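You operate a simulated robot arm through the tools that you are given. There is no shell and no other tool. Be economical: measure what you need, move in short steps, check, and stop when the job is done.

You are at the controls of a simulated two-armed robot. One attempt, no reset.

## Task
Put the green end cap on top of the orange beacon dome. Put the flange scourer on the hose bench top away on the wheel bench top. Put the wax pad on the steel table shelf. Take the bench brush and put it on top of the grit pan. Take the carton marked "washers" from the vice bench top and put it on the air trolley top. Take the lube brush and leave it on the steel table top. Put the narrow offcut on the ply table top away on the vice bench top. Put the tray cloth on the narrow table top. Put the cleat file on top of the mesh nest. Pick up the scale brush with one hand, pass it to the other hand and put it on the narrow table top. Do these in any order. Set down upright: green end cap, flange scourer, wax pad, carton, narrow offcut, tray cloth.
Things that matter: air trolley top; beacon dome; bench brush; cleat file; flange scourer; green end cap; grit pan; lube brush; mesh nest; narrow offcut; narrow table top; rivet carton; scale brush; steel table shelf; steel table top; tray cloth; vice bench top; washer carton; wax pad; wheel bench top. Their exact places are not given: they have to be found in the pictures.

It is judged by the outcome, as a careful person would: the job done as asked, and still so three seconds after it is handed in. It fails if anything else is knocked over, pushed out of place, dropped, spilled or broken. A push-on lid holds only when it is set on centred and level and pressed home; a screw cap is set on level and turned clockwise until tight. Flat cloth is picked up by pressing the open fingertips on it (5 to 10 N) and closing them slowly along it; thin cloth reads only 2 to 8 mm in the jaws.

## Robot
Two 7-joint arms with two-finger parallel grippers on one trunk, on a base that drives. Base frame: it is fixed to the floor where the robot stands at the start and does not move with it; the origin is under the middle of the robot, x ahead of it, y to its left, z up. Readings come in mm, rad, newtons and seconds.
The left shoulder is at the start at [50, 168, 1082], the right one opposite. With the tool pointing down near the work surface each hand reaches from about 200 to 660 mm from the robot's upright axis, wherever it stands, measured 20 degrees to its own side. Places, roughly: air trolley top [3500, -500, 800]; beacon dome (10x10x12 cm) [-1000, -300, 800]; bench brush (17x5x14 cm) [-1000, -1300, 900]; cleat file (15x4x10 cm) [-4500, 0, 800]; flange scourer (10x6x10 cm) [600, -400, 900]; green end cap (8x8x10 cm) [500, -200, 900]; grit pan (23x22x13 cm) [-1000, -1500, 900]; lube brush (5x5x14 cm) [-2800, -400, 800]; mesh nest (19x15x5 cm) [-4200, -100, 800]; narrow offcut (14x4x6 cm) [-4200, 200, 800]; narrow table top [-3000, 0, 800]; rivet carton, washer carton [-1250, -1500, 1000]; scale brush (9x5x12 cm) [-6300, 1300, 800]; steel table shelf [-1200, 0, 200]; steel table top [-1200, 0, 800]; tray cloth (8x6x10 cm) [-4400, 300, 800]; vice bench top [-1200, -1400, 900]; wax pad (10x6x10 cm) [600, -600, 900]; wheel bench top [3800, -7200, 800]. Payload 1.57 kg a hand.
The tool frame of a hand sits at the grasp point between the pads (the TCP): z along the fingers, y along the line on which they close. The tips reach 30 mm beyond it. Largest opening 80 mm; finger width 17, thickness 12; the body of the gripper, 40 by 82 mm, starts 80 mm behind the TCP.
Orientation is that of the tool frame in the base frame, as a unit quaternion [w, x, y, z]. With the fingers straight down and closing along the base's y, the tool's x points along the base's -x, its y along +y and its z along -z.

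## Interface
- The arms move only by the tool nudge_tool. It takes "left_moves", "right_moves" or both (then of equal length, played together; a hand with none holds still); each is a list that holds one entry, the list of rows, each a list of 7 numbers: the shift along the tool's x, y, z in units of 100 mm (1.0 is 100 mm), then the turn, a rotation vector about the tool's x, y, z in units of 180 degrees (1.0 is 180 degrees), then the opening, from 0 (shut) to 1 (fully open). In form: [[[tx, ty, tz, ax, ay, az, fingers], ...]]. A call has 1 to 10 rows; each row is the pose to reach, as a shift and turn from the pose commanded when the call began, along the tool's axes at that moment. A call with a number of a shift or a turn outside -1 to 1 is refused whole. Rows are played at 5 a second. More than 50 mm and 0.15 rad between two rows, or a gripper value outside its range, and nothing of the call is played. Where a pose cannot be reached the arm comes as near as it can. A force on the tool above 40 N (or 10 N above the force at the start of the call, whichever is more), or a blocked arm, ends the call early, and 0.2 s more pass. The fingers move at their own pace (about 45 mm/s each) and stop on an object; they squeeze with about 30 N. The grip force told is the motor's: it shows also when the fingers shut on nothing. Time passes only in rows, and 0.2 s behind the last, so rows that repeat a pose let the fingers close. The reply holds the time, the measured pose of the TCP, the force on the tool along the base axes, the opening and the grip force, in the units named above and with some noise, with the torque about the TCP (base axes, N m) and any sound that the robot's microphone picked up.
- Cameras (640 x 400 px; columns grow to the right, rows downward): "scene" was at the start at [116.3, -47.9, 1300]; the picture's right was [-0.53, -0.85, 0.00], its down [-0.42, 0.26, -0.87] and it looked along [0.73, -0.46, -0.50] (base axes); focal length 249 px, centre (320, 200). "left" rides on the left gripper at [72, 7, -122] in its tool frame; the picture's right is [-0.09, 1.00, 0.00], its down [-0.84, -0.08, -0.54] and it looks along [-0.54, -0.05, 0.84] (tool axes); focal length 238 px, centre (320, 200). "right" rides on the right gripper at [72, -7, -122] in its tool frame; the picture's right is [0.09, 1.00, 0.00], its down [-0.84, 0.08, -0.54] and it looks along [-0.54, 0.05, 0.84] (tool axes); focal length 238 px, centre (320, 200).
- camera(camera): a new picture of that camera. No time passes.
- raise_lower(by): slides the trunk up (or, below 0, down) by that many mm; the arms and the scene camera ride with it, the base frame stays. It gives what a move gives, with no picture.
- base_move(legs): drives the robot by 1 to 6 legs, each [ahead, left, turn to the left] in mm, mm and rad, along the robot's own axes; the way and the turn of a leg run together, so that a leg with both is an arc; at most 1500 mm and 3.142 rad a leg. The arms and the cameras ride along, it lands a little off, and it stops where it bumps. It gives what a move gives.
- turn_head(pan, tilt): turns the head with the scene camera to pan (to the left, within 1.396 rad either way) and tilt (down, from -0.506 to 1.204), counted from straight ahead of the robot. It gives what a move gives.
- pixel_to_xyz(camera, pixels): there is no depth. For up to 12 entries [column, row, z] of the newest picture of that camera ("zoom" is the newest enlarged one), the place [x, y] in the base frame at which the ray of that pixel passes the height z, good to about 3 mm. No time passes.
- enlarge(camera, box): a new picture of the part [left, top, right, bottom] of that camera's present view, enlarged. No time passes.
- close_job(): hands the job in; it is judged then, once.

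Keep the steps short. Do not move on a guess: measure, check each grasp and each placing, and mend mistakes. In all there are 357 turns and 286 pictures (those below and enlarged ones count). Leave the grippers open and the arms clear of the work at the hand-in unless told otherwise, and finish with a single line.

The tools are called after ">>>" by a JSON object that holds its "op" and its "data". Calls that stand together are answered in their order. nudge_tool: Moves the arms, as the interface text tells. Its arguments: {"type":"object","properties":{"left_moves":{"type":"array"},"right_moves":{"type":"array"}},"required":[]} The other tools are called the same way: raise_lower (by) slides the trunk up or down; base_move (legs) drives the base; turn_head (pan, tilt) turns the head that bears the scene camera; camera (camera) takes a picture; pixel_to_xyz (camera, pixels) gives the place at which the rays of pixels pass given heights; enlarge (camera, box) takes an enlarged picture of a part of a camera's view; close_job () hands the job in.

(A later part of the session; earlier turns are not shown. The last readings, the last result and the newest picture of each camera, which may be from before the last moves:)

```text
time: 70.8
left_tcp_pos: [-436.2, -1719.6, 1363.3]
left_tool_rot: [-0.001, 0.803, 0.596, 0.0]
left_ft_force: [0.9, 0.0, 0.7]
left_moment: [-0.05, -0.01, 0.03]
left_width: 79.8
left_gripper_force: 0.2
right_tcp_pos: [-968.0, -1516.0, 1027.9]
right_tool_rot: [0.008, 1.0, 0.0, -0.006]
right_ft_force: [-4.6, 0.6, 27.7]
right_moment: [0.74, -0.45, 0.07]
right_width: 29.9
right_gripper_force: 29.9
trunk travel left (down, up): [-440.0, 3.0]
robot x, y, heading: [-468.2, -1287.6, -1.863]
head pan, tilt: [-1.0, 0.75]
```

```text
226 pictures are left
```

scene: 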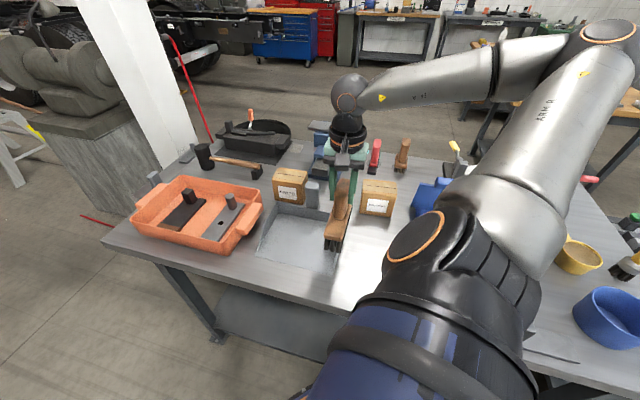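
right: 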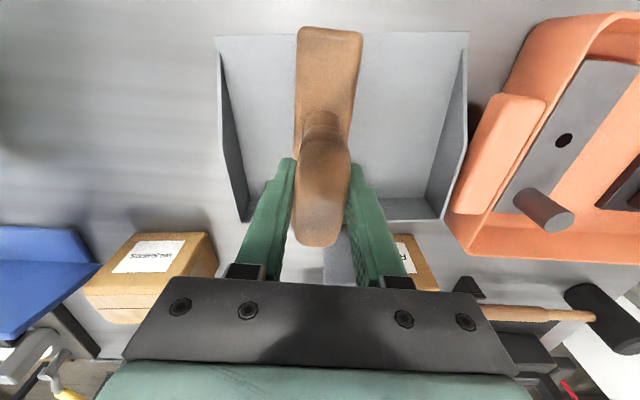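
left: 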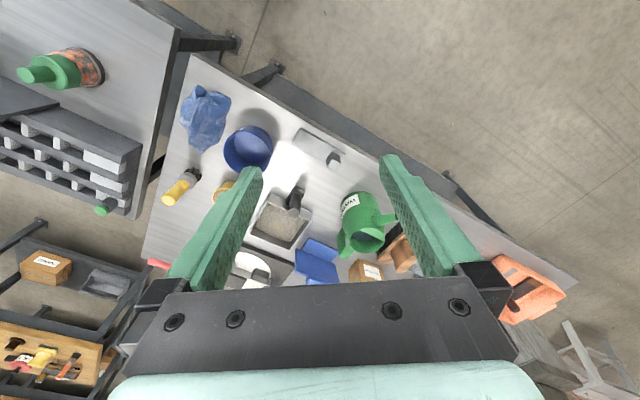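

Contact at z 1028, 28 N. I'll ease 1 mm, open and rise.

>>> {"op": "nudge_tool", "data": {"right_moves": [[[0, 0, -0.02, 0, 0, 0, 0], [0, 0, -0.02, 0, 0, 0, 0.4], [0, 0, -0.02, 0, 0, 0, 0.8], [0, 0, -0.02, 0, 0, 0, 0.9], [0, 0, -0.02, 0, 0, 0, 0.9], [0, 0, -0.3, 0, 0, 0, 0.9], [0, 0, -0.7, 0, 0, 0, 0.9], [0, 0, -1.0, 0, 0, 0, 0.9]]]}}

>>> {"op": "camera", "data": {"camera": "right"}}

>>> {"op": "enlarge", "data": {"camera": "scene", "box": [230, 140, 430, 280]}}

```text
time: 72.6
left_tcp_pos: [-438.1, -1722.1, 1364.0]
left_tool_rot: [0.0, 0.803, 0.596, 0.0]
left_ft_force: [0.2, -0.1, -0.4]
left_moment: [-0.03, 0.04, 0.0]
left_width: 80.1
left_gripper_force: 0.1
right_tcp_pos: [-967.9, -1515.6, 1125.4]
right_tool_rot: [0.004, 1.0, 0.001, -0.003]
right_ft_force: [-0.1, 0.6, -0.6]
right_moment: [-0.04, 0.01, 0.01]
right_width: 71.9
right_gripper_force: 0.0
trunk travel left (down, up): [-440.0, 3.0]
robot x, y, heading: [-467.6, -1287.6, -1.86]
head pan, tilt: [-1.0, 0.75]
```

```text
225 pictures are left
```

right: 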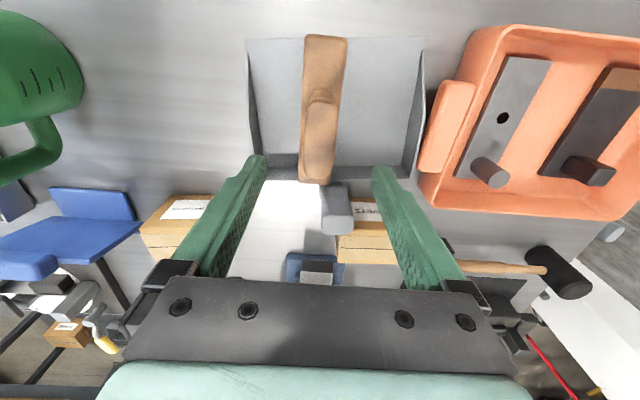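

```text
2.86 times, centred on (330, 210) of scene
```

zoom: 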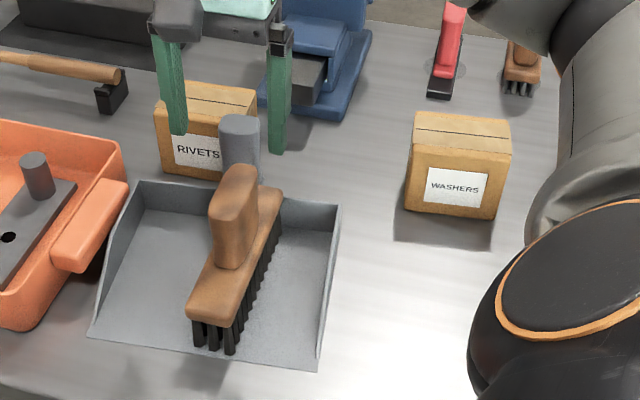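

The brush is in the pan. Now the WASHERS carton while here: I'll drive 90 mm nearer to the bench and bring the hand over it.

>>> {"op": "base_move", "data": {"legs": [[26, -86, 0]]}}

>>> {"op": "nudge_tool", "data": {"right_moves": [[[0, -0.4, -0.1, 0, 0, 0, 1], [0, -0.8, -0.2, 0, 0, 0, 1], [0, -1.0, -0.2, 0, 0, 0, 1]]]}}

>>> {"op": "nudge_tool", "data": {"right_moves": [[[0, -0.4, 0, 0, 0, 0, 1], [0, -0.8, 0, 0, 0, 0, 1], [0, -0.9, 0, 0, 0, 0, 1]]]}}

>>> {"op": "camera", "data": {"camera": "right"}}

>>> {"op": "camera", "data": {"camera": "scene"}}

```text
time: 73.7
left_tcp_pos: [-533.0, -1721.5, 1363.7]
left_tool_rot: [-0.001, 0.803, 0.596, 0.0]
left_ft_force: [-0.8, -0.4, 0.1]
left_moment: [-0.02, -0.02, 0.01]
left_width: 80.0
left_gripper_force: 0.1
right_tcp_pos: [-1060.1, -1516.1, 1125.0]
right_tool_rot: [0.004, 1.0, 0.001, -0.002]
right_ft_force: [-0.9, 1.2, 0.3]
right_moment: [0.0, -0.01, -0.02]
right_width: 72.0
right_gripper_force: 0.0
trunk travel left (down, up): [-440.0, 3.0]
robot x, y, heading: [-556.3, -1284.5, -1.866]
head pan, tilt: [-1.0, 0.75]
```

```text
time: 74.5
left_tcp_pos: [-532.3, -1721.8, 1364.0]
left_tool_rot: [0.001, 0.802, 0.597, 0.0]
left_ft_force: [0.2, 0.5, -0.9]
left_moment: [0.02, -0.01, 0.0]
left_width: 80.0
left_gripper_force: 0.0
right_tcp_pos: [-1059.0, -1414.2, 1142.6]
right_tool_rot: [0.005, 1.0, 0.001, 0.0]
right_ft_force: [0.0, 0.4, 0.3]
right_moment: [0.05, 0.01, -0.03]
right_width: 79.9
right_gripper_force: 0.2
trunk travel left (down, up): [-440.0, 3.0]
robot x, y, heading: [-563.4, -1287.3, -1.866]
head pan, tilt: [-1.0, 0.75]
```

```text
time: 75.3
left_tcp_pos: [-531.5, -1721.1, 1363.9]
left_tool_rot: [0.0, 0.802, 0.597, 0.0]
left_ft_force: [-0.7, -1.1, 0.1]
left_moment: [0.01, -0.04, -0.03]
left_width: 80.2
left_gripper_force: 0.2
right_tcp_pos: [-1060.4, -1326.4, 1141.6]
right_tool_rot: [0.004, 1.0, 0.001, -0.003]
right_ft_force: [-0.2, -0.1, -0.5]
right_moment: [0.02, 0.01, -0.02]
right_width: 80.0
right_gripper_force: 0.1
trunk travel left (down, up): [-440.0, 3.0]
robot x, y, heading: [-564.4, -1285.6, -1.863]
head pan, tilt: [-1.0, 0.75]
```

```text
223 pictures are left
```

right: 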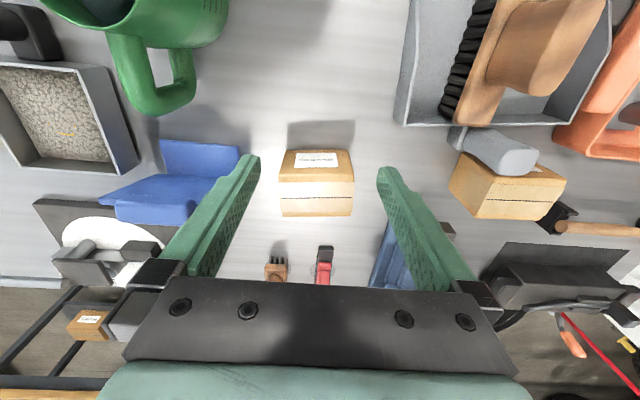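

```text
222 pictures are left
```

scene: 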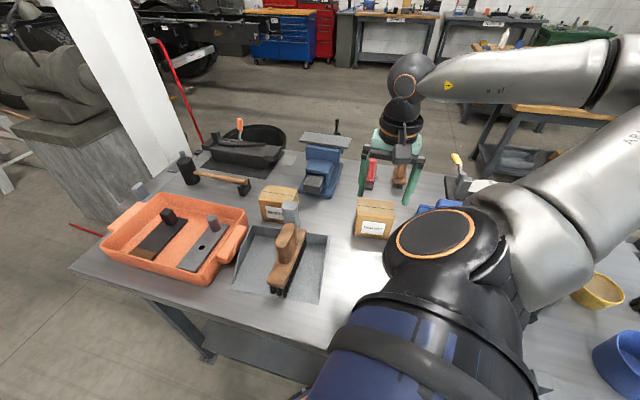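

>>> {"op": "enlarge", "data": {"camera": "scene", "box": [340, 180, 410, 250]}}

>>> {"op": "enlarge", "data": {"camera": "right", "box": [260, 120, 380, 240]}}

```text
5.71 times, centred on (375, 215) of scene
```

zoom: 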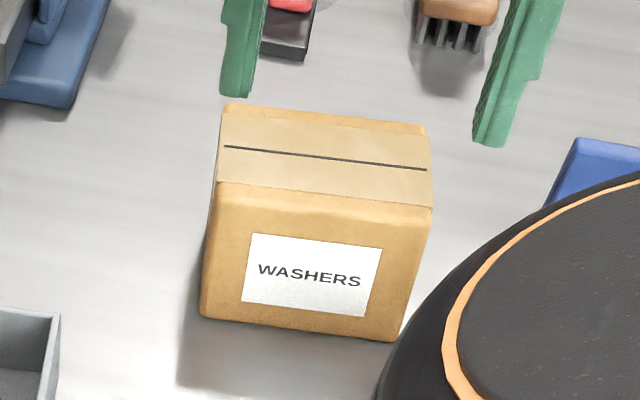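

```text
3.33 times, centred on (320, 180) of right
```

zoom: 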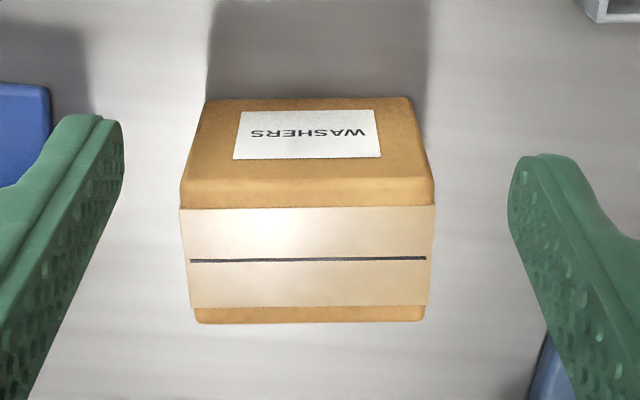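

>>> {"op": "pixel_to_xyz", "data": {"camera": "scene", "pixels": [[375.9, 207.5, 970], [375.9, 207.5, 990], [375.9, 207.5, 1010], [356, 235, 900], [390, 239, 900]]}}

>>> {"op": "pixel_to_xyz", "data": {"camera": "right", "pixels": [[316.4, 197.4, 970], [316.4, 197.4, 990], [316.4, 197.4, 1010], [278, 180, 990], [354.5, 180, 990], [316, 180, 990], [316, 215, 990]]}}

```text
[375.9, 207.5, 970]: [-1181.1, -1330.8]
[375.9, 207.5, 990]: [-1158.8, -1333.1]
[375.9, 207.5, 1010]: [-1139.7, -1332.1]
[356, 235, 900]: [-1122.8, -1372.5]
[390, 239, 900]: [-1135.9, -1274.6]
```

```text
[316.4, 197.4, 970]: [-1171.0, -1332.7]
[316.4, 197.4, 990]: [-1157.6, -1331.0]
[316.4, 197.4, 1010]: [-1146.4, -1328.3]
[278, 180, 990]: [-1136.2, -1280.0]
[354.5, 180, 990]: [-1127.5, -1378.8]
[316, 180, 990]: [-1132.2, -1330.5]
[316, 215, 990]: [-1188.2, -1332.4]
```

Top is at z 990, centre (-1158,-1332), about 99 mm wide in y and 58 mm in x, yawed 5°. I'll turn the tool so it closes along x and move above.

>>> {"op": "nudge_tool", "data": {"right_moves": [[[-0.1, 0.01, 0, 0, 0, -0.045, 1], [-0.2, 0.02, 0, 0, 0, -0.09, 1], [-0.3, 0.03, 0, 0, 0, -0.135, 1], [-0.4, 0.04, 0, 0, 0, -0.18, 1], [-0.5, 0.05, 0, 0, 0, -0.225, 1], [-0.6, 0.06, 0, 0, 0, -0.27, 1], [-0.7, 0.06, 0, 0, 0, -0.315, 1], [-0.8, 0.06, 0, 0, 0, -0.36, 1], [-0.9, 0.06, 0, 0, 0, -0.405, 1], [-0.97, 0.06, 0, 0, 0, -0.45, 1]]]}}

>>> {"op": "nudge_tool", "data": {"right_moves": [[[0, 0, 0, 0, 0, -0.04, 1], [0, 0, 0.2, 0, 0, -0.079, 1], [0, 0, 0.4, 0, 0, -0.079, 1], [0, 0, 0.6, 0, 0, -0.079, 1], [0, 0, 0.6, 0, 0, -0.079, 1]]]}}

>>> {"op": "camera", "data": {"camera": "right"}}

>>> {"op": "enlarge", "data": {"camera": "scene", "box": [310, 130, 450, 250]}}

```text
time: 77.5
left_tcp_pos: [-533.2, -1721.1, 1363.3]
left_tool_rot: [0.0, 0.802, 0.597, 0.0]
left_ft_force: [-0.1, 0.6, 0.0]
left_moment: [0.02, -0.02, -0.02]
left_width: 80.0
left_gripper_force: 0.1
right_tcp_pos: [-1110.4, -1367.6, 1161.5]
right_tool_rot: [0.001, 0.803, 0.596, -0.005]
right_ft_force: [-0.3, 0.0, -0.8]
right_moment: [-0.03, -0.07, -0.01]
right_width: 79.9
right_gripper_force: 0.1
right hand out of reach, approached as far as the arm can: row 8, 9, 10
trunk travel left (down, up): [-440.0, 3.0]
robot x, y, heading: [-557.5, -1284.6, -1.866]
head pan, tilt: [-1.0, 0.75]
```

```text
time: 78.7
left_tcp_pos: [-531.4, -1721.6, 1363.0]
left_tool_rot: [0.0, 0.802, 0.597, 0.001]
left_ft_force: [0.1, -1.0, 0.4]
left_moment: [0.02, -0.01, 0.01]
left_width: 80.1
left_gripper_force: 0.1
right_tcp_pos: [-1052.7, -1396.5, 1119.5]
right_tool_rot: [0.001, 0.725, 0.689, -0.006]
right_ft_force: [0.0, -0.2, 0.2]
right_moment: [0.02, 0.01, -0.05]
right_width: 79.9
right_gripper_force: 0.0
right hand out of reach, approached as far as the arm can: row 1, 2, 3, 4, 5
trunk travel left (down, up): [-440.0, 3.0]
robot x, y, heading: [-558.1, -1283.1, -1.863]
head pan, tilt: [-1.0, 0.75]
```

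```text
219 pictures are left
```

right: 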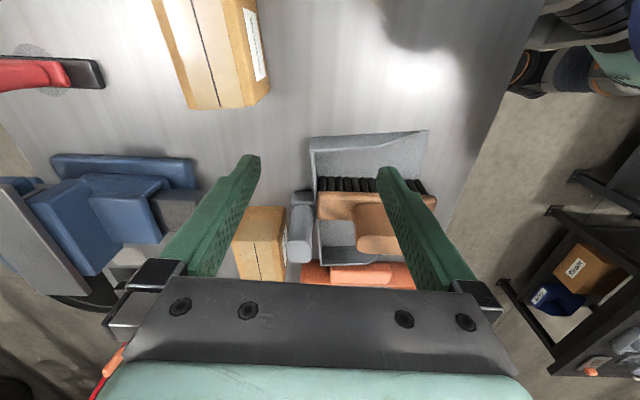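

```text
3.33 times, centred on (380, 190) of scene
```

zoom: 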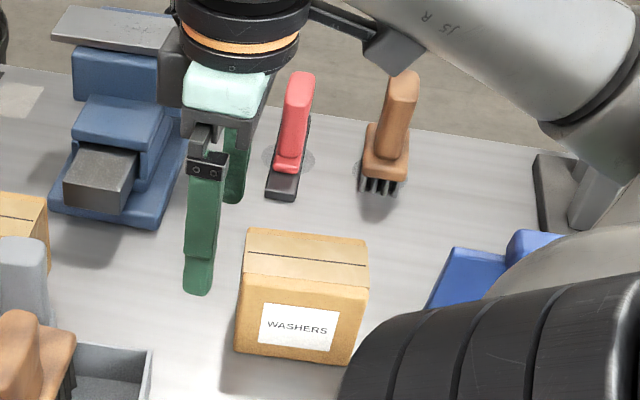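

The turned hand falls short at this height. I'll come in lower, at z about 1045 and above the carton top, and see if it reaches.

>>> {"op": "nudge_tool", "data": {"right_moves": [[[0, 0, 0.3, 0, 0, 0, 1], [0, 0, 0.6, 0, 0, 0, 1], [0.2, -0.2, 0.75, 0, 0, 0, 1], [0.4, -0.5, 0.75, 0, 0, 0, 1], [0.55, -0.8, 0.75, 0, 0, -0.02, 1], [0.59, -1.0, 0.75, 0, 0, -0.04, 1], [0.59, -1.0, 0.75, 0, 0, -0.04, 1]]]}}

>>> {"op": "camera", "data": {"camera": "right"}}

```text
time: 80.3
left_tcp_pos: [-531.3, -1720.1, 1364.9]
left_tool_rot: [0.0, 0.803, 0.597, 0.001]
left_ft_force: [-0.4, -0.2, -0.4]
left_moment: [-0.01, -0.05, 0.03]
left_width: 79.8
left_gripper_force: 0.0
right_tcp_pos: [-1010.2, -1392.7, 1056.6]
right_tool_rot: [0.001, 0.68, 0.733, -0.005]
right_ft_force: [0.3, -0.3, 0.8]
right_moment: [0.03, -0.01, 0.0]
right_width: 79.7
right_gripper_force: 0.0
right hand out of reach, approached as far as the arm can: row 1, 2, 3, 4, 5, 6, 7
trunk travel left (down, up): [-440.0, 3.0]
robot x, y, heading: [-560.6, -1283.1, -1.859]
head pan, tilt: [-1.0, 0.75]
```

```text
217 pictures are left
```

right: 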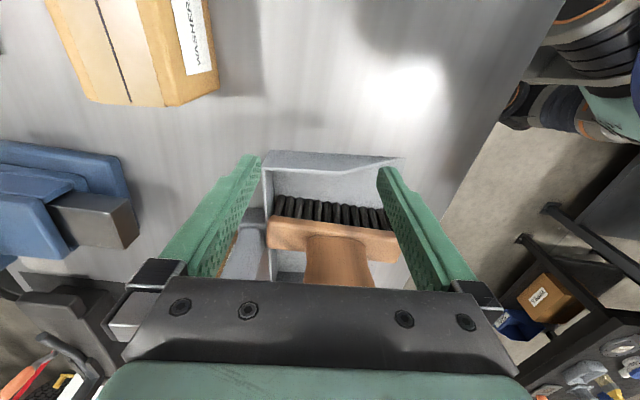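

The wrist limits this turn. Before choosing another stance I'll measure the gap between base and bench by looking down.

>>> {"op": "nudge_tool", "data": {"right_moves": [[[0, 0, -0.3, 0, 0, 0.045, 1], [0, 0, -0.6, 0, 0, 0.09, 1], [0, 0, -0.9, 0, 0, 0.135, 1], [0, 0, -0.9, 0, 0, 0.18, 1], [0, 0, -0.9, 0, 0, 0.225, 1]]]}}

>>> {"op": "turn_head", "data": {"pan": -1.39, "tilt": 1.2}}

>>> {"op": "camera", "data": {"camera": "scene"}}

```text
time: 81.5
left_tcp_pos: [-531.4, -1721.0, 1363.5]
left_tool_rot: [-0.001, 0.802, 0.597, 0.0]
left_ft_force: [-0.1, 0.1, 0.6]
left_moment: [-0.01, 0.02, 0.02]
left_width: 80.2
left_gripper_force: 0.0
right_tcp_pos: [-1017.5, -1396.8, 1142.5]
right_tool_rot: [0.003, 0.892, 0.452, -0.003]
right_ft_force: [1.5, -0.2, -0.1]
right_moment: [0.0, 0.0, -0.01]
right_width: 80.0
right_gripper_force: 0.0
trunk travel left (down, up): [-440.0, 3.0]
robot x, y, heading: [-557.7, -1285.9, -1.859]
head pan, tilt: [-1.0, 0.75]
```

```text
time: 82.4
left_tcp_pos: [-531.6, -1721.8, 1364.7]
left_tool_rot: [0.0, 0.803, 0.596, 0.0]
left_ft_force: [-0.1, 0.2, 0.1]
left_moment: [0.02, 0.04, 0.02]
left_width: 80.0
left_gripper_force: 0.1
right_tcp_pos: [-1016.2, -1396.4, 1142.7]
right_tool_rot: [0.002, 0.892, 0.453, -0.003]
right_ft_force: [-0.8, -0.9, 0.8]
right_moment: [-0.01, 0.02, -0.01]
right_width: 79.9
right_gripper_force: 0.1
trunk travel left (down, up): [-440.0, 3.0]
robot x, y, heading: [-560.9, -1286.1, -1.863]
head pan, tilt: [-1.389, 1.201]
```

```text
216 pictures are left
```

scene: 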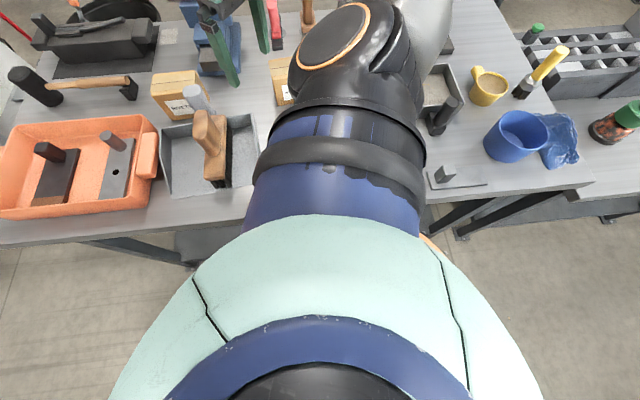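

>>> {"op": "pixel_to_xyz", "data": {"camera": "scene", "pixels": [[100, 240, 890], [220, 222, 890], [560, 190, 890]]}}

>>> {"op": "turn_head", "data": {"pan": -0.6, "tilt": 1.2}}

>>> {"op": "camera", "data": {"camera": "scene"}}

```text
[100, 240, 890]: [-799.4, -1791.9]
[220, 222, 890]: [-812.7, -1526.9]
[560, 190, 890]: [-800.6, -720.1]
```

```text
time: 83.5
left_tcp_pos: [-531.8, -1720.5, 1364.1]
left_tool_rot: [0.001, 0.802, 0.597, 0.0]
left_ft_force: [0.3, 0.1, 0.0]
left_moment: [0.02, -0.02, -0.03]
left_width: 80.1
left_gripper_force: 0.0
right_tcp_pos: [-1016.7, -1398.6, 1142.5]
right_tool_rot: [0.003, 0.891, 0.454, -0.003]
right_ft_force: [0.3, -0.7, -0.8]
right_moment: [0.0, -0.01, -0.02]
right_width: 80.0
right_gripper_force: 0.0
trunk travel left (down, up): [-440.0, 3.0]
robot x, y, heading: [-558.3, -1287.8, -1.865]
head pan, tilt: [-0.6, 1.201]
```

```text
215 pictures are left
```

scene: 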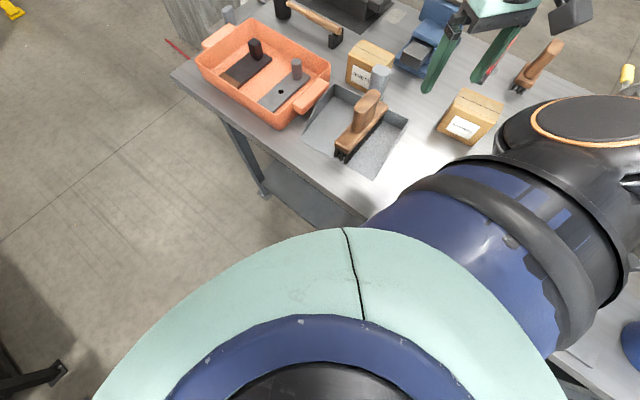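

Bench edge is at x -805. I'll try the opposite wrist turn, which closes along the same line, in place and well above the items.

>>> {"op": "nudge_tool", "data": {"right_moves": [[[0, 0, 0, 0, 0, 0.045, 1], [0, 0, 0, 0, 0, 0.09, 1], [0, 0, 0, 0, 0, 0.135, 1], [0, 0, 0, 0, 0, 0.18, 1], [0, 0, 0, 0, 0, 0.225, 1], [0, 0, 0, 0, 0, 0.27, 1], [0, 0, 0, 0, 0, 0.315, 1], [0, 0, 0, 0, 0, 0.36, 1], [0, 0, 0, 0, 0, 0.4, 1]]]}}

>>> {"op": "nudge_tool", "data": {"right_moves": [[[0, 0, 0, 0, 0, 0.045, 1], [0, 0, 0, 0, 0, 0.09, 1], [0, 0, 0, 0, 0, 0.135, 1], [0, 0, 0, 0, 0, 0.18, 1], [0, 0, 0, 0, 0, 0.225, 1], [0, 0, 0, 0, 0, 0.27, 1], [0, 0, 0, 0, 0, 0.315, 1], [0, 0, 0, 0, 0, 0.36, 1], [0, 0, 0, 0, 0, 0.37, 1]]]}}

```text
time: 85.5
left_tcp_pos: [-531.8, -1721.5, 1364.2]
left_tool_rot: [0.0, 0.802, 0.597, 0.0]
left_ft_force: [0.1, 0.2, 0.2]
left_moment: [0.0, -0.02, 0.01]
left_width: 79.9
left_gripper_force: 0.0
right_tcp_pos: [-1019.6, -1397.1, 1143.6]
right_tool_rot: [0.005, 0.987, -0.158, -0.001]
right_ft_force: [0.0, 0.0, 0.2]
right_moment: [-0.02, -0.01, -0.02]
right_width: 79.9
right_gripper_force: 0.1
trunk travel left (down, up): [-440.0, 3.0]
robot x, y, heading: [-562.9, -1286.8, -1.86]
head pan, tilt: [-0.6, 1.201]
```

```text
time: 87.5
left_tcp_pos: [-533.4, -1720.5, 1363.8]
left_tool_rot: [-0.001, 0.803, 0.596, 0.0]
left_ft_force: [0.6, -0.8, -0.5]
left_moment: [0.03, -0.01, 0.02]
left_width: 80.0
left_gripper_force: 0.0
right_tcp_pos: [-1018.0, -1398.9, 1143.3]
right_tool_rot: [0.005, 0.738, -0.675, 0.002]
right_ft_force: [0.0, 0.5, 0.4]
right_moment: [-0.04, 0.01, 0.0]
right_width: 80.2
right_gripper_force: 0.1
trunk travel left (down, up): [-440.0, 3.0]
robot x, y, heading: [-562.7, -1285.7, -1.865]
head pan, tilt: [-0.6, 1.201]
```

That works. Now I'll move over the carton.

>>> {"op": "nudge_tool", "data": {"right_moves": [[[-0.2, 0.3, 0, 0, 0, 0, 1], [-0.4, 0.6, 0.1, 0, 0, 0, 1], [-0.6, 0.9, 0.2, 0, 0, 0, 1], [-0.7, 1.0, 0.3, 0, 0, 0, 1]]]}}

>>> {"op": "nudge_tool", "data": {"right_moves": [[[-0.05, 0.2, 0.1, 0, 0, 0, 1], [-0.09, 0.34, 0.3, 0, 0, 0, 1], [-0.09, 0.34, 0.5, 0, 0, 0, 1], [-0.09, 0.34, 0.5, 0, 0, 0, 1]]]}}

>>> {"op": "camera", "data": {"camera": "right"}}

>>> {"op": "enlarge", "data": {"camera": "scene", "box": [390, 10, 560, 160]}}

```text
time: 88.5
left_tcp_pos: [-531.9, -1721.5, 1363.0]
left_tool_rot: [0.0, 0.802, 0.597, 0.0]
left_ft_force: [0.0, 0.0, 0.2]
left_moment: [0.02, -0.01, 0.02]
left_width: 79.9
left_gripper_force: 0.0
right_tcp_pos: [-1124.6, -1336.5, 1112.7]
right_tool_rot: [0.006, 0.739, -0.673, 0.002]
right_ft_force: [-0.2, 0.2, -1.3]
right_moment: [-0.01, 0.02, -0.01]
right_width: 80.0
right_gripper_force: 0.0
trunk travel left (down, up): [-440.0, 3.0]
robot x, y, heading: [-559.6, -1284.9, -1.86]
head pan, tilt: [-0.6, 1.201]
```

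```text
time: 89.5
left_tcp_pos: [-532.6, -1721.7, 1363.4]
left_tool_rot: [-0.001, 0.803, 0.596, 0.0]
left_ft_force: [-0.4, 0.2, 0.0]
left_moment: [0.01, 0.01, -0.01]
left_width: 80.0
left_gripper_force: 0.2
right_tcp_pos: [-1160.0, -1331.3, 1061.8]
right_tool_rot: [0.005, 0.738, -0.675, 0.001]
right_ft_force: [0.3, 0.5, -1.3]
right_moment: [-0.01, -0.02, 0.02]
right_width: 80.2
right_gripper_force: 0.0
trunk travel left (down, up): [-440.0, 3.0]
robot x, y, heading: [-561.8, -1286.8, -1.87]
head pan, tilt: [-0.6, 1.201]
```

```text
214 pictures are left
```

right: 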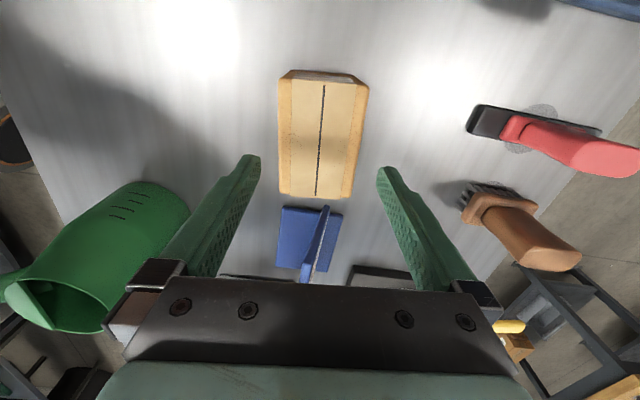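

```text
2.67 times, centred on (475, 85) of scene
```

zoom: 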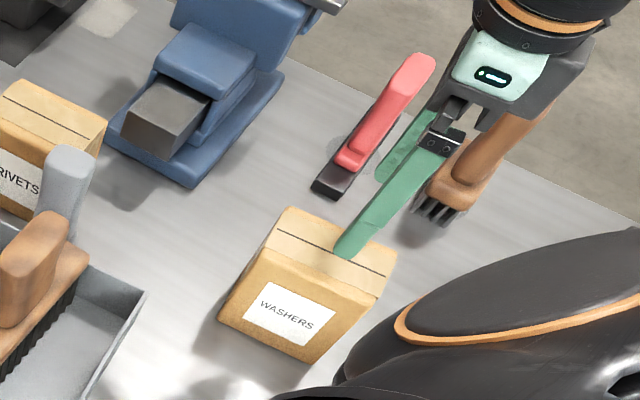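

>>> {"op": "pixel_to_xyz", "data": {"camera": "right", "pixels": [[324, 78, 990], [317, 197, 990], [280, 130, 990], [366, 130, 990]]}}

```text
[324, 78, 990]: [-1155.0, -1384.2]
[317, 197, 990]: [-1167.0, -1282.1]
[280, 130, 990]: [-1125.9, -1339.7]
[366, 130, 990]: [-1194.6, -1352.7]
```

Centre (-1160,-1333), about 67 mm across the fingers: well aligned. I'll lower to z about 957 and close.

>>> {"op": "nudge_tool", "data": {"right_moves": [[[0.0, 0, 0.3, 0, 0, 0, 1], [0.0, 0, 0.6, 0, 0, 0, 1], [0, 0, 0.85, 0, 0, 0, 1], [0, 0, 1.0, 0, 0, 0, 1], [0, 0, 1.0, 0, 0, 0, 1]]]}}

>>> {"op": "nudge_tool", "data": {"right_moves": [[[0.0, 0, 0.04, 0, 0, 0, 1], [0.0, 0, 0.04, 0, 0, 0, 0.6], [0, 0, 0.04, 0, 0, 0, 0.3], [0, 0, 0.04, 0, 0, 0, 0.3], [0, 0, 0.04, 0, 0, 0, 0.3]]]}}

>>> {"op": "camera", "data": {"camera": "right"}}

```text
time: 90.8
left_tcp_pos: [-531.7, -1720.6, 1363.3]
left_tool_rot: [0.0, 0.803, 0.596, 0.0]
left_ft_force: [-0.4, 0.1, -0.2]
left_moment: [-0.02, 0.04, -0.02]
left_width: 79.9
left_gripper_force: 0.2
right_tcp_pos: [-1160.3, -1333.9, 964.0]
right_tool_rot: [0.004, 0.739, -0.673, 0.001]
right_ft_force: [0.1, -0.5, 0.3]
right_moment: [-0.03, 0.02, 0.01]
right_width: 80.4
right_gripper_force: 0.1
trunk travel left (down, up): [-440.0, 3.0]
robot x, y, heading: [-561.3, -1288.7, -1.864]
head pan, tilt: [-0.6, 1.201]
```

```text
time: 92.0
left_tcp_pos: [-531.5, -1721.2, 1363.0]
left_tool_rot: [0.0, 0.803, 0.596, 0.0]
left_ft_force: [-0.7, -0.1, -0.5]
left_moment: [0.01, -0.03, 0.03]
left_width: 80.0
left_gripper_force: 0.0
right_tcp_pos: [-1160.3, -1333.9, 960.1]
right_tool_rot: [0.004, 0.739, -0.674, 0.001]
right_ft_force: [2.6, 0.2, -0.2]
right_moment: [0.25, -0.21, -0.1]
right_width: 69.8
right_gripper_force: 30.4
trunk travel left (down, up): [-440.0, 3.0]
robot x, y, heading: [-561.4, -1285.7, -1.862]
head pan, tilt: [-0.6, 1.201]
```

```text
212 pictures are left
```

right: 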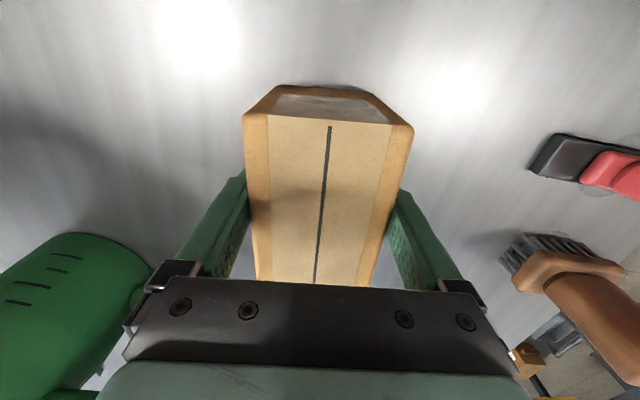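

Held at 69.8 mm. I'll lift 140 mm and pull it back toward me.

>>> {"op": "nudge_tool", "data": {"right_moves": [[[0, 0, -0.2, 0, 0, 0, 0.3], [0, 0, -0.5, 0, 0, 0, 0.3], [0, 0, -0.9, 0, 0, 0, 0.3], [0, -0.3, -1.0, 0, 0, 0, 0.3], [0, -0.6, -1.0, 0, 0, 0, 0.3], [0, -0.9, -1.0, 0, 0, 0, 0.3]]]}}

>>> {"op": "nudge_tool", "data": {"right_moves": [[[0, -0.2, -0.4, 0, 0, 0, 0.3], [0, -0.4, -0.8, 0, 0, 0, 0.3], [0, -0.6, -0.8, 0, 0, 0, 0.3]]]}}

>>> {"op": "camera", "data": {"camera": "scene"}}

```text
time: 93.3
left_tcp_pos: [-531.7, -1720.6, 1363.3]
left_tool_rot: [-0.001, 0.802, 0.597, 0.0]
left_ft_force: [-0.1, 0.0, -0.2]
left_moment: [-0.03, 0.01, 0.0]
left_width: 79.9
left_gripper_force: 0.0
right_tcp_pos: [-1068.2, -1326.3, 1059.4]
right_tool_rot: [0.005, 0.739, -0.674, 0.001]
right_ft_force: [1.0, -0.1, -4.5]
right_moment: [-0.02, -0.01, 0.02]
right_width: 69.8
right_gripper_force: 29.9
trunk travel left (down, up): [-440.0, 3.0]
robot x, y, heading: [-560.4, -1287.8, -1.861]
head pan, tilt: [-0.6, 1.201]
```

```text
time: 94.2
left_tcp_pos: [-531.7, -1720.9, 1363.2]
left_tool_rot: [0.0, 0.802, 0.597, 0.0]
left_ft_force: [0.3, 0.8, 0.1]
left_moment: [0.0, 0.01, 0.01]
left_width: 80.1
left_gripper_force: 0.1
right_tcp_pos: [-1007.0, -1321.7, 1136.6]
right_tool_rot: [0.004, 0.739, -0.674, 0.001]
right_ft_force: [0.3, -0.3, -4.5]
right_moment: [-0.01, 0.0, -0.01]
right_width: 70.2
right_gripper_force: 29.8
trunk travel left (down, up): [-440.0, 3.0]
robot x, y, heading: [-558.8, -1287.9, -1.863]
head pan, tilt: [-0.6, 1.201]
```

```text
211 pictures are left
```

scene: 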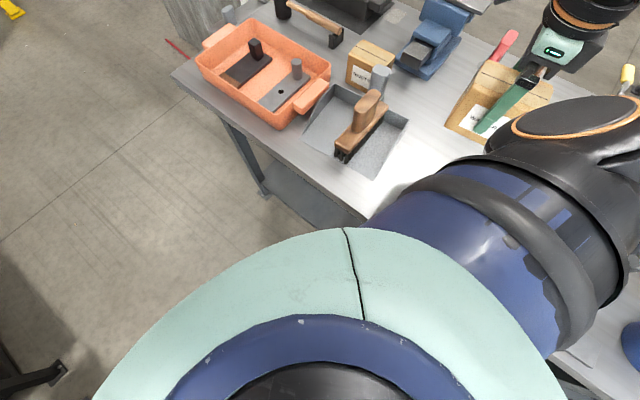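

Held and lifted. I'll back off from the vice bench, turn to face the hose bench and drive near the scourer, with the left hand free.

>>> {"op": "base_move", "data": {"legs": [[-72, 239, 0], [0, 0, 1.863], [380, 690, 0]]}}

>>> {"op": "turn_head", "data": {"pan": 0.1, "tilt": 0.8}}

>>> {"op": "camera", "data": {"camera": "scene"}}

>>> {"op": "camera", "data": {"camera": "left"}}

```text
time: 104.3
left_tcp_pos: [504.8, -467.1, 1364.0]
left_tool_rot: [0.0, 0.015, 1.0, -0.001]
left_ft_force: [0.4, -0.2, -0.4]
left_moment: [0.0, 0.01, -0.01]
left_width: 80.0
left_gripper_force: 0.1
right_tcp_pos: [241.1, -1030.3, 1137.2]
right_tool_rot: [0.002, 0.984, 0.176, 0.005]
right_ft_force: [-0.3, 0.2, -4.3]
right_moment: [-0.02, -0.01, 0.0]
right_width: 69.9
right_gripper_force: 29.7
trunk travel left (down, up): [-440.0, 3.0]
robot x, y, heading: [91.9, -604.4, -0.031]
head pan, tilt: [-0.6, 1.201]
```

```text
time: 105.3
left_tcp_pos: [502.7, -468.7, 1363.6]
left_tool_rot: [0.0, 0.016, 1.0, 0.0]
left_ft_force: [-0.1, 0.5, 0.1]
left_moment: [0.02, 0.0, -0.01]
left_width: 80.0
left_gripper_force: 0.0
right_tcp_pos: [240.2, -1030.6, 1136.5]
right_tool_rot: [0.001, 0.984, 0.176, 0.004]
right_ft_force: [0.8, -0.6, -5.4]
right_moment: [-0.01, -0.02, 0.01]
right_width: 69.9
right_gripper_force: 29.8
trunk travel left (down, up): [-440.0, 3.0]
robot x, y, heading: [89.8, -611.6, -0.028]
head pan, tilt: [0.099, 0.799]
```

```text
210 pictures are left
```

scene: 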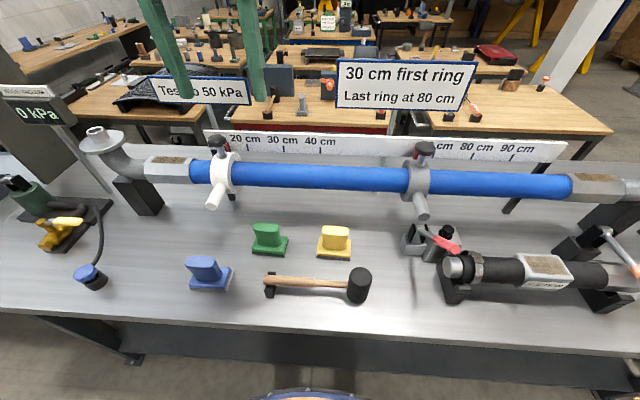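

```text
209 pictures are left
```

left: 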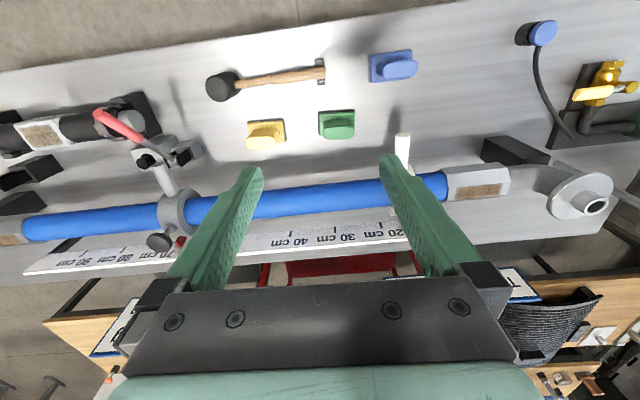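

>>> {"op": "pixel_to_xyz", "data": {"camera": "scene", "pixels": [[300, 340, 850], [268, 228, 950], [336, 230, 950], [268, 250, 860], [336, 252, 860]]}}

>>> {"op": "pixel_to_xyz", "data": {"camera": "left", "pixels": [[338, 132, 950], [265, 143, 950], [336, 120, 860], [266, 128, 860], [300, 30, 850]]}}

>>> {"op": "enlarge", "data": {"camera": "scene", "box": [230, 205, 370, 275]}}

```text
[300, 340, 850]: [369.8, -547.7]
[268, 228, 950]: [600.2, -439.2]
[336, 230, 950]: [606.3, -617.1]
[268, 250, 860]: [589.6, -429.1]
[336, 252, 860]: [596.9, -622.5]
```

```text
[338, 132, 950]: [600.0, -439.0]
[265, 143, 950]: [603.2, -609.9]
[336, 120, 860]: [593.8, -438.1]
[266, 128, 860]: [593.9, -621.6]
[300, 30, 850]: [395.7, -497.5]
```

```text
4.57 times, centred on (300, 240) of scene
```

zoom: 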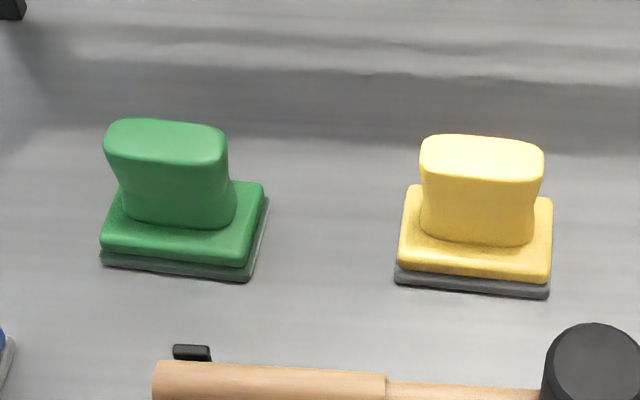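

Handles are about 75 mm wide in y but thin in x, so I'll close along x. I'll lower the trunk 130, turn the left tool 90° and go above the green pad at (601,-438).

>>> {"op": "raise_lower", "data": {"by": -130}}

>>> {"op": "nudge_tool", "data": {"left_moves": [[[-0.1, 0.03, 0.1, 0, 0, -0.045, 1], [-0.2, 0.06, 0.2, 0, 0, -0.09, 1], [-0.3, 0.09, 0.3, 0, 0, -0.135, 1], [-0.4, 0.12, 0.4, 0, 0, -0.18, 1], [-0.5, 0.15, 0.5, 0, 0, -0.225, 1], [-0.6, 0.18, 0.6, 0, 0, -0.27, 1], [-0.7, 0.21, 0.7, 0, 0, -0.315, 1], [-0.8, 0.24, 0.8, 0, 0, -0.36, 1], [-0.9, 0.27, 0.9, 0, 0, -0.405, 1], [-0.96, 0.3, 1.0, 0, 0, -0.45, 1]]]}}

>>> {"op": "camera", "data": {"camera": "left"}}

```text
time: 106.9
left_tcp_pos: [502.7, -467.1, 1234.2]
left_tool_rot: [0.0, 0.016, 1.0, 0.0]
left_ft_force: [-0.4, 0.5, 1.2]
left_moment: [0.0, 0.01, 0.01]
left_width: 80.0
left_gripper_force: 0.0
right_tcp_pos: [239.4, -1030.5, 1006.5]
right_tool_rot: [0.001, 0.984, 0.176, 0.005]
right_ft_force: [0.0, -0.1, -4.5]
right_moment: [0.02, -0.02, 0.0]
right_width: 69.5
right_gripper_force: 30.2
trunk travel left (down, up): [-310.0, 133.0]
robot x, y, heading: [88.5, -603.8, -0.027]
head pan, tilt: [0.099, 0.799]
```

```text
time: 109.1
left_tcp_pos: [598.9, -438.7, 1133.6]
left_tool_rot: [0.0, -0.639, 0.769, 0.001]
left_ft_force: [-0.6, 0.3, -0.5]
left_moment: [-0.03, -0.01, 0.01]
left_width: 80.1
left_gripper_force: 0.0
right_tcp_pos: [241.0, -1031.3, 1006.7]
right_tool_rot: [0.001, 0.984, 0.176, 0.004]
right_ft_force: [0.4, 0.6, -5.2]
right_moment: [0.0, 0.01, -0.02]
right_width: 70.1
right_gripper_force: 30.1
trunk travel left (down, up): [-310.0, 133.0]
robot x, y, heading: [93.7, -606.7, -0.033]
head pan, tilt: [0.099, 0.799]
```

```text
207 pictures are left
```

left: 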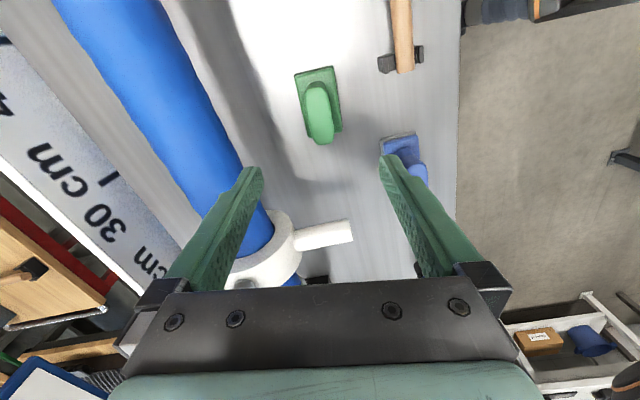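

>>> {"op": "enlarge", "data": {"camera": "left", "box": [270, 50, 370, 160]}}

>>> {"op": "pixel_to_xyz", "data": {"camera": "zoom", "pixels": [[307, 180, 950], [327, 325, 950], [255, 220, 950], [365, 220, 950], [160, 80, 870], [275, 60, 870]]}}

```text
3.64 times, centred on (320, 105) of left
```

zoom: 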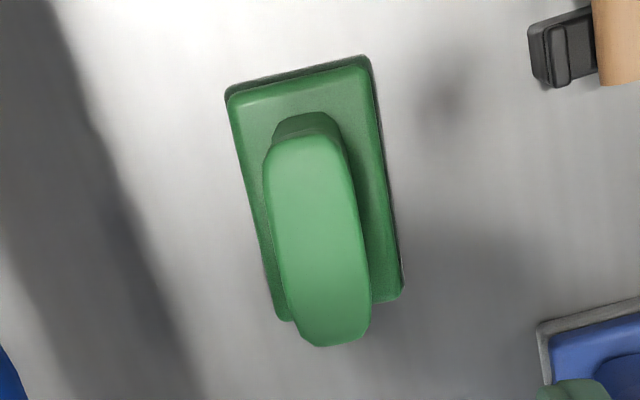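

```text
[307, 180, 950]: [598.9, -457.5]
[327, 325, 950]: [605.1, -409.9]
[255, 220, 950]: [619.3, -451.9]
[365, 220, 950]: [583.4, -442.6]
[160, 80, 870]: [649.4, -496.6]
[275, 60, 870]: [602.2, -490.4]
```

The handle centre is (602,-437), axis about 7° from y; the tool is already nearly aligned. I'll go down in two stages.

>>> {"op": "nudge_tool", "data": {"left_moves": [[[-0.02, -0.03, 0.4, 0, 0, -0.018, 1], [-0.02, -0.03, 0.8, 0, 0, -0.018, 1], [-0.02, -0.03, 1.0, 0, 0, -0.018, 1], [-0.02, -0.03, 1.0, 0, 0, -0.018, 1]]]}}

>>> {"op": "camera", "data": {"camera": "left"}}

```text
time: 110.1
left_tcp_pos: [601.9, -435.8, 1034.9]
left_tool_rot: [0.0, -0.66, 0.752, 0.0]
left_ft_force: [0.3, -0.1, -0.8]
left_moment: [0.01, -0.01, 0.02]
left_width: 80.0
left_gripper_force: 0.0
right_tcp_pos: [239.7, -1030.2, 1006.4]
right_tool_rot: [0.001, 0.984, 0.177, 0.005]
right_ft_force: [-0.8, -0.1, -4.4]
right_moment: [0.01, -0.04, 0.03]
right_width: 69.6
right_gripper_force: 29.9
trunk travel left (down, up): [-310.0, 133.0]
robot x, y, heading: [94.1, -605.3, -0.033]
head pan, tilt: [0.099, 0.799]
```

```text
205 pictures are left
```

left: 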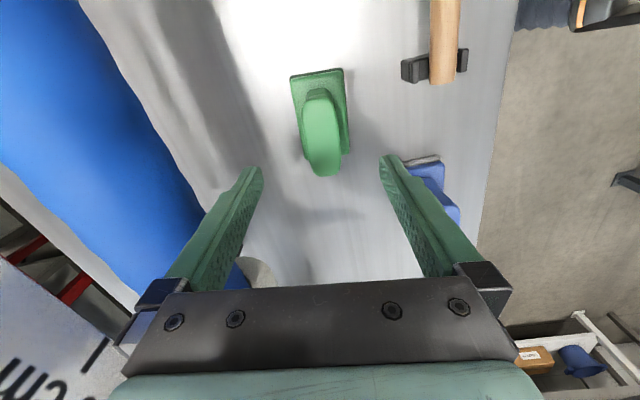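

>>> {"op": "pixel_to_xyz", "data": {"camera": "left", "pixels": [[319, 95, 950], [324, 168, 950], [322, 132, 950], [303, 130, 950], [340, 130, 950], [200, 170, 1000], [200, 170, 1050]]}}

>>> {"op": "nudge_tool", "data": {"left_moves": [[[0, 0, 0.3, 0, 0, 0, 1], [0, 0, 0.6, 0, 0, 0, 1], [0, 0, 0.9, 0, 0, 0, 1], [0, 0, 1.0, 0, 0, 0, 1], [0, 0, 1.0, 0, 0, 0, 1]]]}}

>>> {"op": "camera", "data": {"camera": "left"}}

```text
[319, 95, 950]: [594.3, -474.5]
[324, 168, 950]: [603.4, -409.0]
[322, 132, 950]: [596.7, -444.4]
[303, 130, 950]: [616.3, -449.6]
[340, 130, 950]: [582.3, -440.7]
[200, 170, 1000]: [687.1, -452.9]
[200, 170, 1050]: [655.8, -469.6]
```

```text
time: 111.3
left_tcp_pos: [605.5, -439.2, 934.1]
left_tool_rot: [-0.001, -0.66, 0.752, -0.001]
left_ft_force: [0.1, 0.0, 0.2]
left_moment: [0.02, -0.01, -0.01]
left_width: 79.9
left_gripper_force: 0.1
right_tcp_pos: [240.6, -1030.8, 1005.4]
right_tool_rot: [0.001, 0.984, 0.176, 0.005]
right_ft_force: [0.2, 0.3, -5.2]
right_moment: [-0.01, -0.03, 0.02]
right_width: 69.9
right_gripper_force: 30.0
trunk travel left (down, up): [-310.0, 133.0]
robot x, y, heading: [92.0, -602.8, -0.031]
head pan, tilt: [0.099, 0.799]
```

```text
204 pictures are left
```

left: 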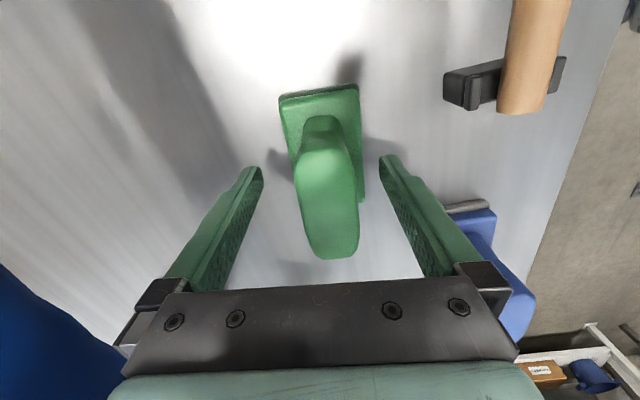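

Handle lies between the fingers, slightly right. I'll shift 3 mm and close.

>>> {"op": "nudge_tool", "data": {"left_moves": [[[0, 0.04, 0.04, 0, 0, 0, 1], [0, 0.04, 0.04, 0, 0, 0, 0.6], [0, 0.04, 0.04, 0, 0, 0, 0.3], [0, 0.04, 0.04, 0, 0, 0, 0.1], [0, 0.04, 0.04, 0, 0, 0, 0.1], [0, 0.04, 0.04, 0, 0, 0, 0.1]]]}}

>>> {"op": "nudge_tool", "data": {"left_moves": [[[0, 0, -0.3, 0, 0, 0, 0.1], [0, 0, -0.6, 0, 0, 0, 0.1], [0, 0, -0.9, 0, 0, 0, 0.1], [0, 0, -1.0, 0, 0, 0, 0.1]]]}}

>>> {"op": "camera", "data": {"camera": "left"}}

```text
time: 112.7
left_tcp_pos: [600.0, -438.2, 928.4]
left_tool_rot: [0.0, -0.66, 0.752, 0.0]
left_ft_force: [-0.5, -0.6, 0.7]
left_moment: [0.03, -0.07, 0.0]
left_width: 29.9
left_gripper_force: 30.0
right_tcp_pos: [240.3, -1030.5, 1006.6]
right_tool_rot: [0.001, 0.984, 0.177, 0.005]
right_ft_force: [0.1, -0.1, -5.1]
right_moment: [0.04, -0.01, 0.0]
right_width: 69.6
right_gripper_force: 29.9
trunk travel left (down, up): [-310.0, 133.0]
robot x, y, heading: [90.4, -611.2, -0.028]
head pan, tilt: [0.099, 0.799]
```

```text
time: 113.7
left_tcp_pos: [600.2, -438.9, 1029.6]
left_tool_rot: [-0.001, -0.659, 0.752, 0.0]
left_ft_force: [-1.3, -0.3, -2.3]
left_moment: [0.0, 0.0, -0.01]
left_width: 29.7
left_gripper_force: 29.8
right_tcp_pos: [239.9, -1030.3, 1007.2]
right_tool_rot: [0.001, 0.984, 0.176, 0.005]
right_ft_force: [0.6, -0.2, -5.0]
right_moment: [-0.03, 0.02, 0.01]
right_width: 69.7
right_gripper_force: 30.3
trunk travel left (down, up): [-310.0, 133.0]
robot x, y, heading: [89.7, -607.6, -0.026]
head pan, tilt: [0.099, 0.799]
```

```text
203 pictures are left
```

left: 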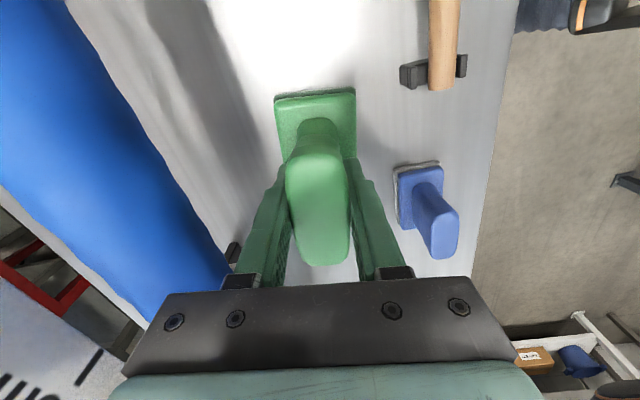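

The scourer is held (29.8 mm). I'll pull it back and up, retreat from the bench, and look for the way to the air trolley.

>>> {"op": "nudge_tool", "data": {"left_moves": [[[0.0, 0.4, -0.2, 0, 0, 0, 0.1], [0.0, 0.8, -0.4, 0, 0, 0, 0.1], [0.0, 1.0, -0.6, 0, 0, 0, 0.1]]]}}

>>> {"op": "nudge_tool", "data": {"left_moves": [[[0.0, 0.4, -0.2, 0, 0, 0, 0.1], [0.0, 0.8, -0.4, 0, 0, 0, 0.1], [0.0, 1.0, -0.4, 0, 0, 0, 0.1]]]}}

>>> {"op": "base_move", "data": {"legs": [[-350, 0, 0], [0, 0, -1.0]]}}

>>> {"op": "turn_head", "data": {"pan": 0, "tilt": 0.25}}

>>> {"op": "camera", "data": {"camera": "scene"}}

```text
time: 114.5
left_tcp_pos: [502.2, -424.2, 1095.1]
left_tool_rot: [0.001, -0.659, 0.752, 0.0]
left_ft_force: [0.4, -0.5, -2.1]
left_moment: [0.0, -0.02, 0.04]
left_width: 29.7
left_gripper_force: 30.4
right_tcp_pos: [239.0, -1030.6, 1006.7]
right_tool_rot: [0.001, 0.984, 0.176, 0.004]
right_ft_force: [-0.7, -0.5, -5.0]
right_moment: [-0.02, -0.05, 0.0]
right_width: 69.9
right_gripper_force: 29.8
trunk travel left (down, up): [-310.0, 133.0]
robot x, y, heading: [90.7, -609.5, -0.035]
head pan, tilt: [0.099, 0.799]
```

```text
time: 115.3
left_tcp_pos: [402.4, -410.1, 1128.5]
left_tool_rot: [0.0, -0.659, 0.752, 0.0]
left_ft_force: [-0.5, 0.2, -1.0]
left_moment: [-0.01, 0.01, -0.01]
left_width: 29.6
left_gripper_force: 30.0
right_tcp_pos: [240.0, -1031.5, 1005.7]
right_tool_rot: [0.002, 0.984, 0.176, 0.005]
right_ft_force: [-1.1, 0.0, -4.4]
right_moment: [0.01, -0.02, 0.0]
right_width: 69.8
right_gripper_force: 30.0
trunk travel left (down, up): [-310.0, 133.0]
robot x, y, heading: [90.3, -605.0, -0.033]
head pan, tilt: [0.099, 0.799]
```

```text
time: 120.2
left_tcp_pos: [71.3, -756.3, 1129.4]
left_tool_rot: [0.0, -0.208, 0.978, 0.001]
left_ft_force: [-0.3, -0.1, -2.6]
left_moment: [0.01, 0.0, 0.03]
left_width: 29.9
left_gripper_force: 30.8
right_tcp_pos: [-540.9, -946.2, 1005.8]
right_tool_rot: [0.003, 0.945, -0.326, 0.004]
right_ft_force: [-0.2, -0.3, -5.1]
right_moment: [-0.01, -0.01, -0.01]
right_width: 69.7
right_gripper_force: 29.8
trunk travel left (down, up): [-310.0, 133.0]
robot x, y, heading: [-260.0, -596.0, -1.044]
head pan, tilt: [0.099, 0.799]
```

```text
time: 121.1
left_tcp_pos: [71.0, -756.4, 1129.7]
left_tool_rot: [-0.001, -0.209, 0.978, 0.0]
left_ft_force: [-0.5, 0.2, -1.7]
left_moment: [0.0, 0.0, 0.02]
left_width: 29.5
left_gripper_force: 29.7
right_tcp_pos: [-541.1, -944.4, 1006.5]
right_tool_rot: [0.003, 0.945, -0.326, 0.003]
right_ft_force: [-0.1, 0.1, -4.6]
right_moment: [0.0, -0.03, -0.02]
right_width: 69.7
right_gripper_force: 30.0
trunk travel left (down, up): [-310.0, 133.0]
robot x, y, heading: [-259.9, -597.0, -1.049]
head pan, tilt: [0.0, 0.25]
```

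```text
202 pictures are left
```

scene: 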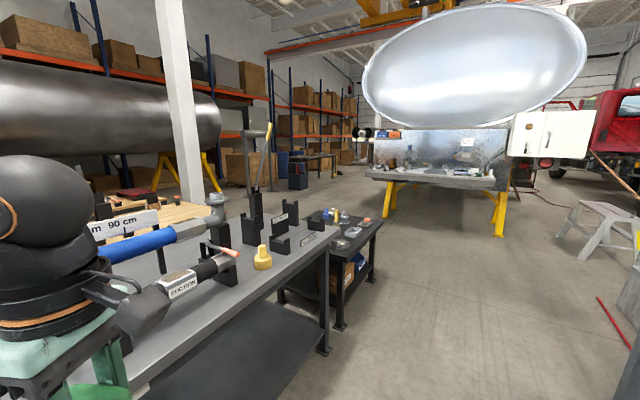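

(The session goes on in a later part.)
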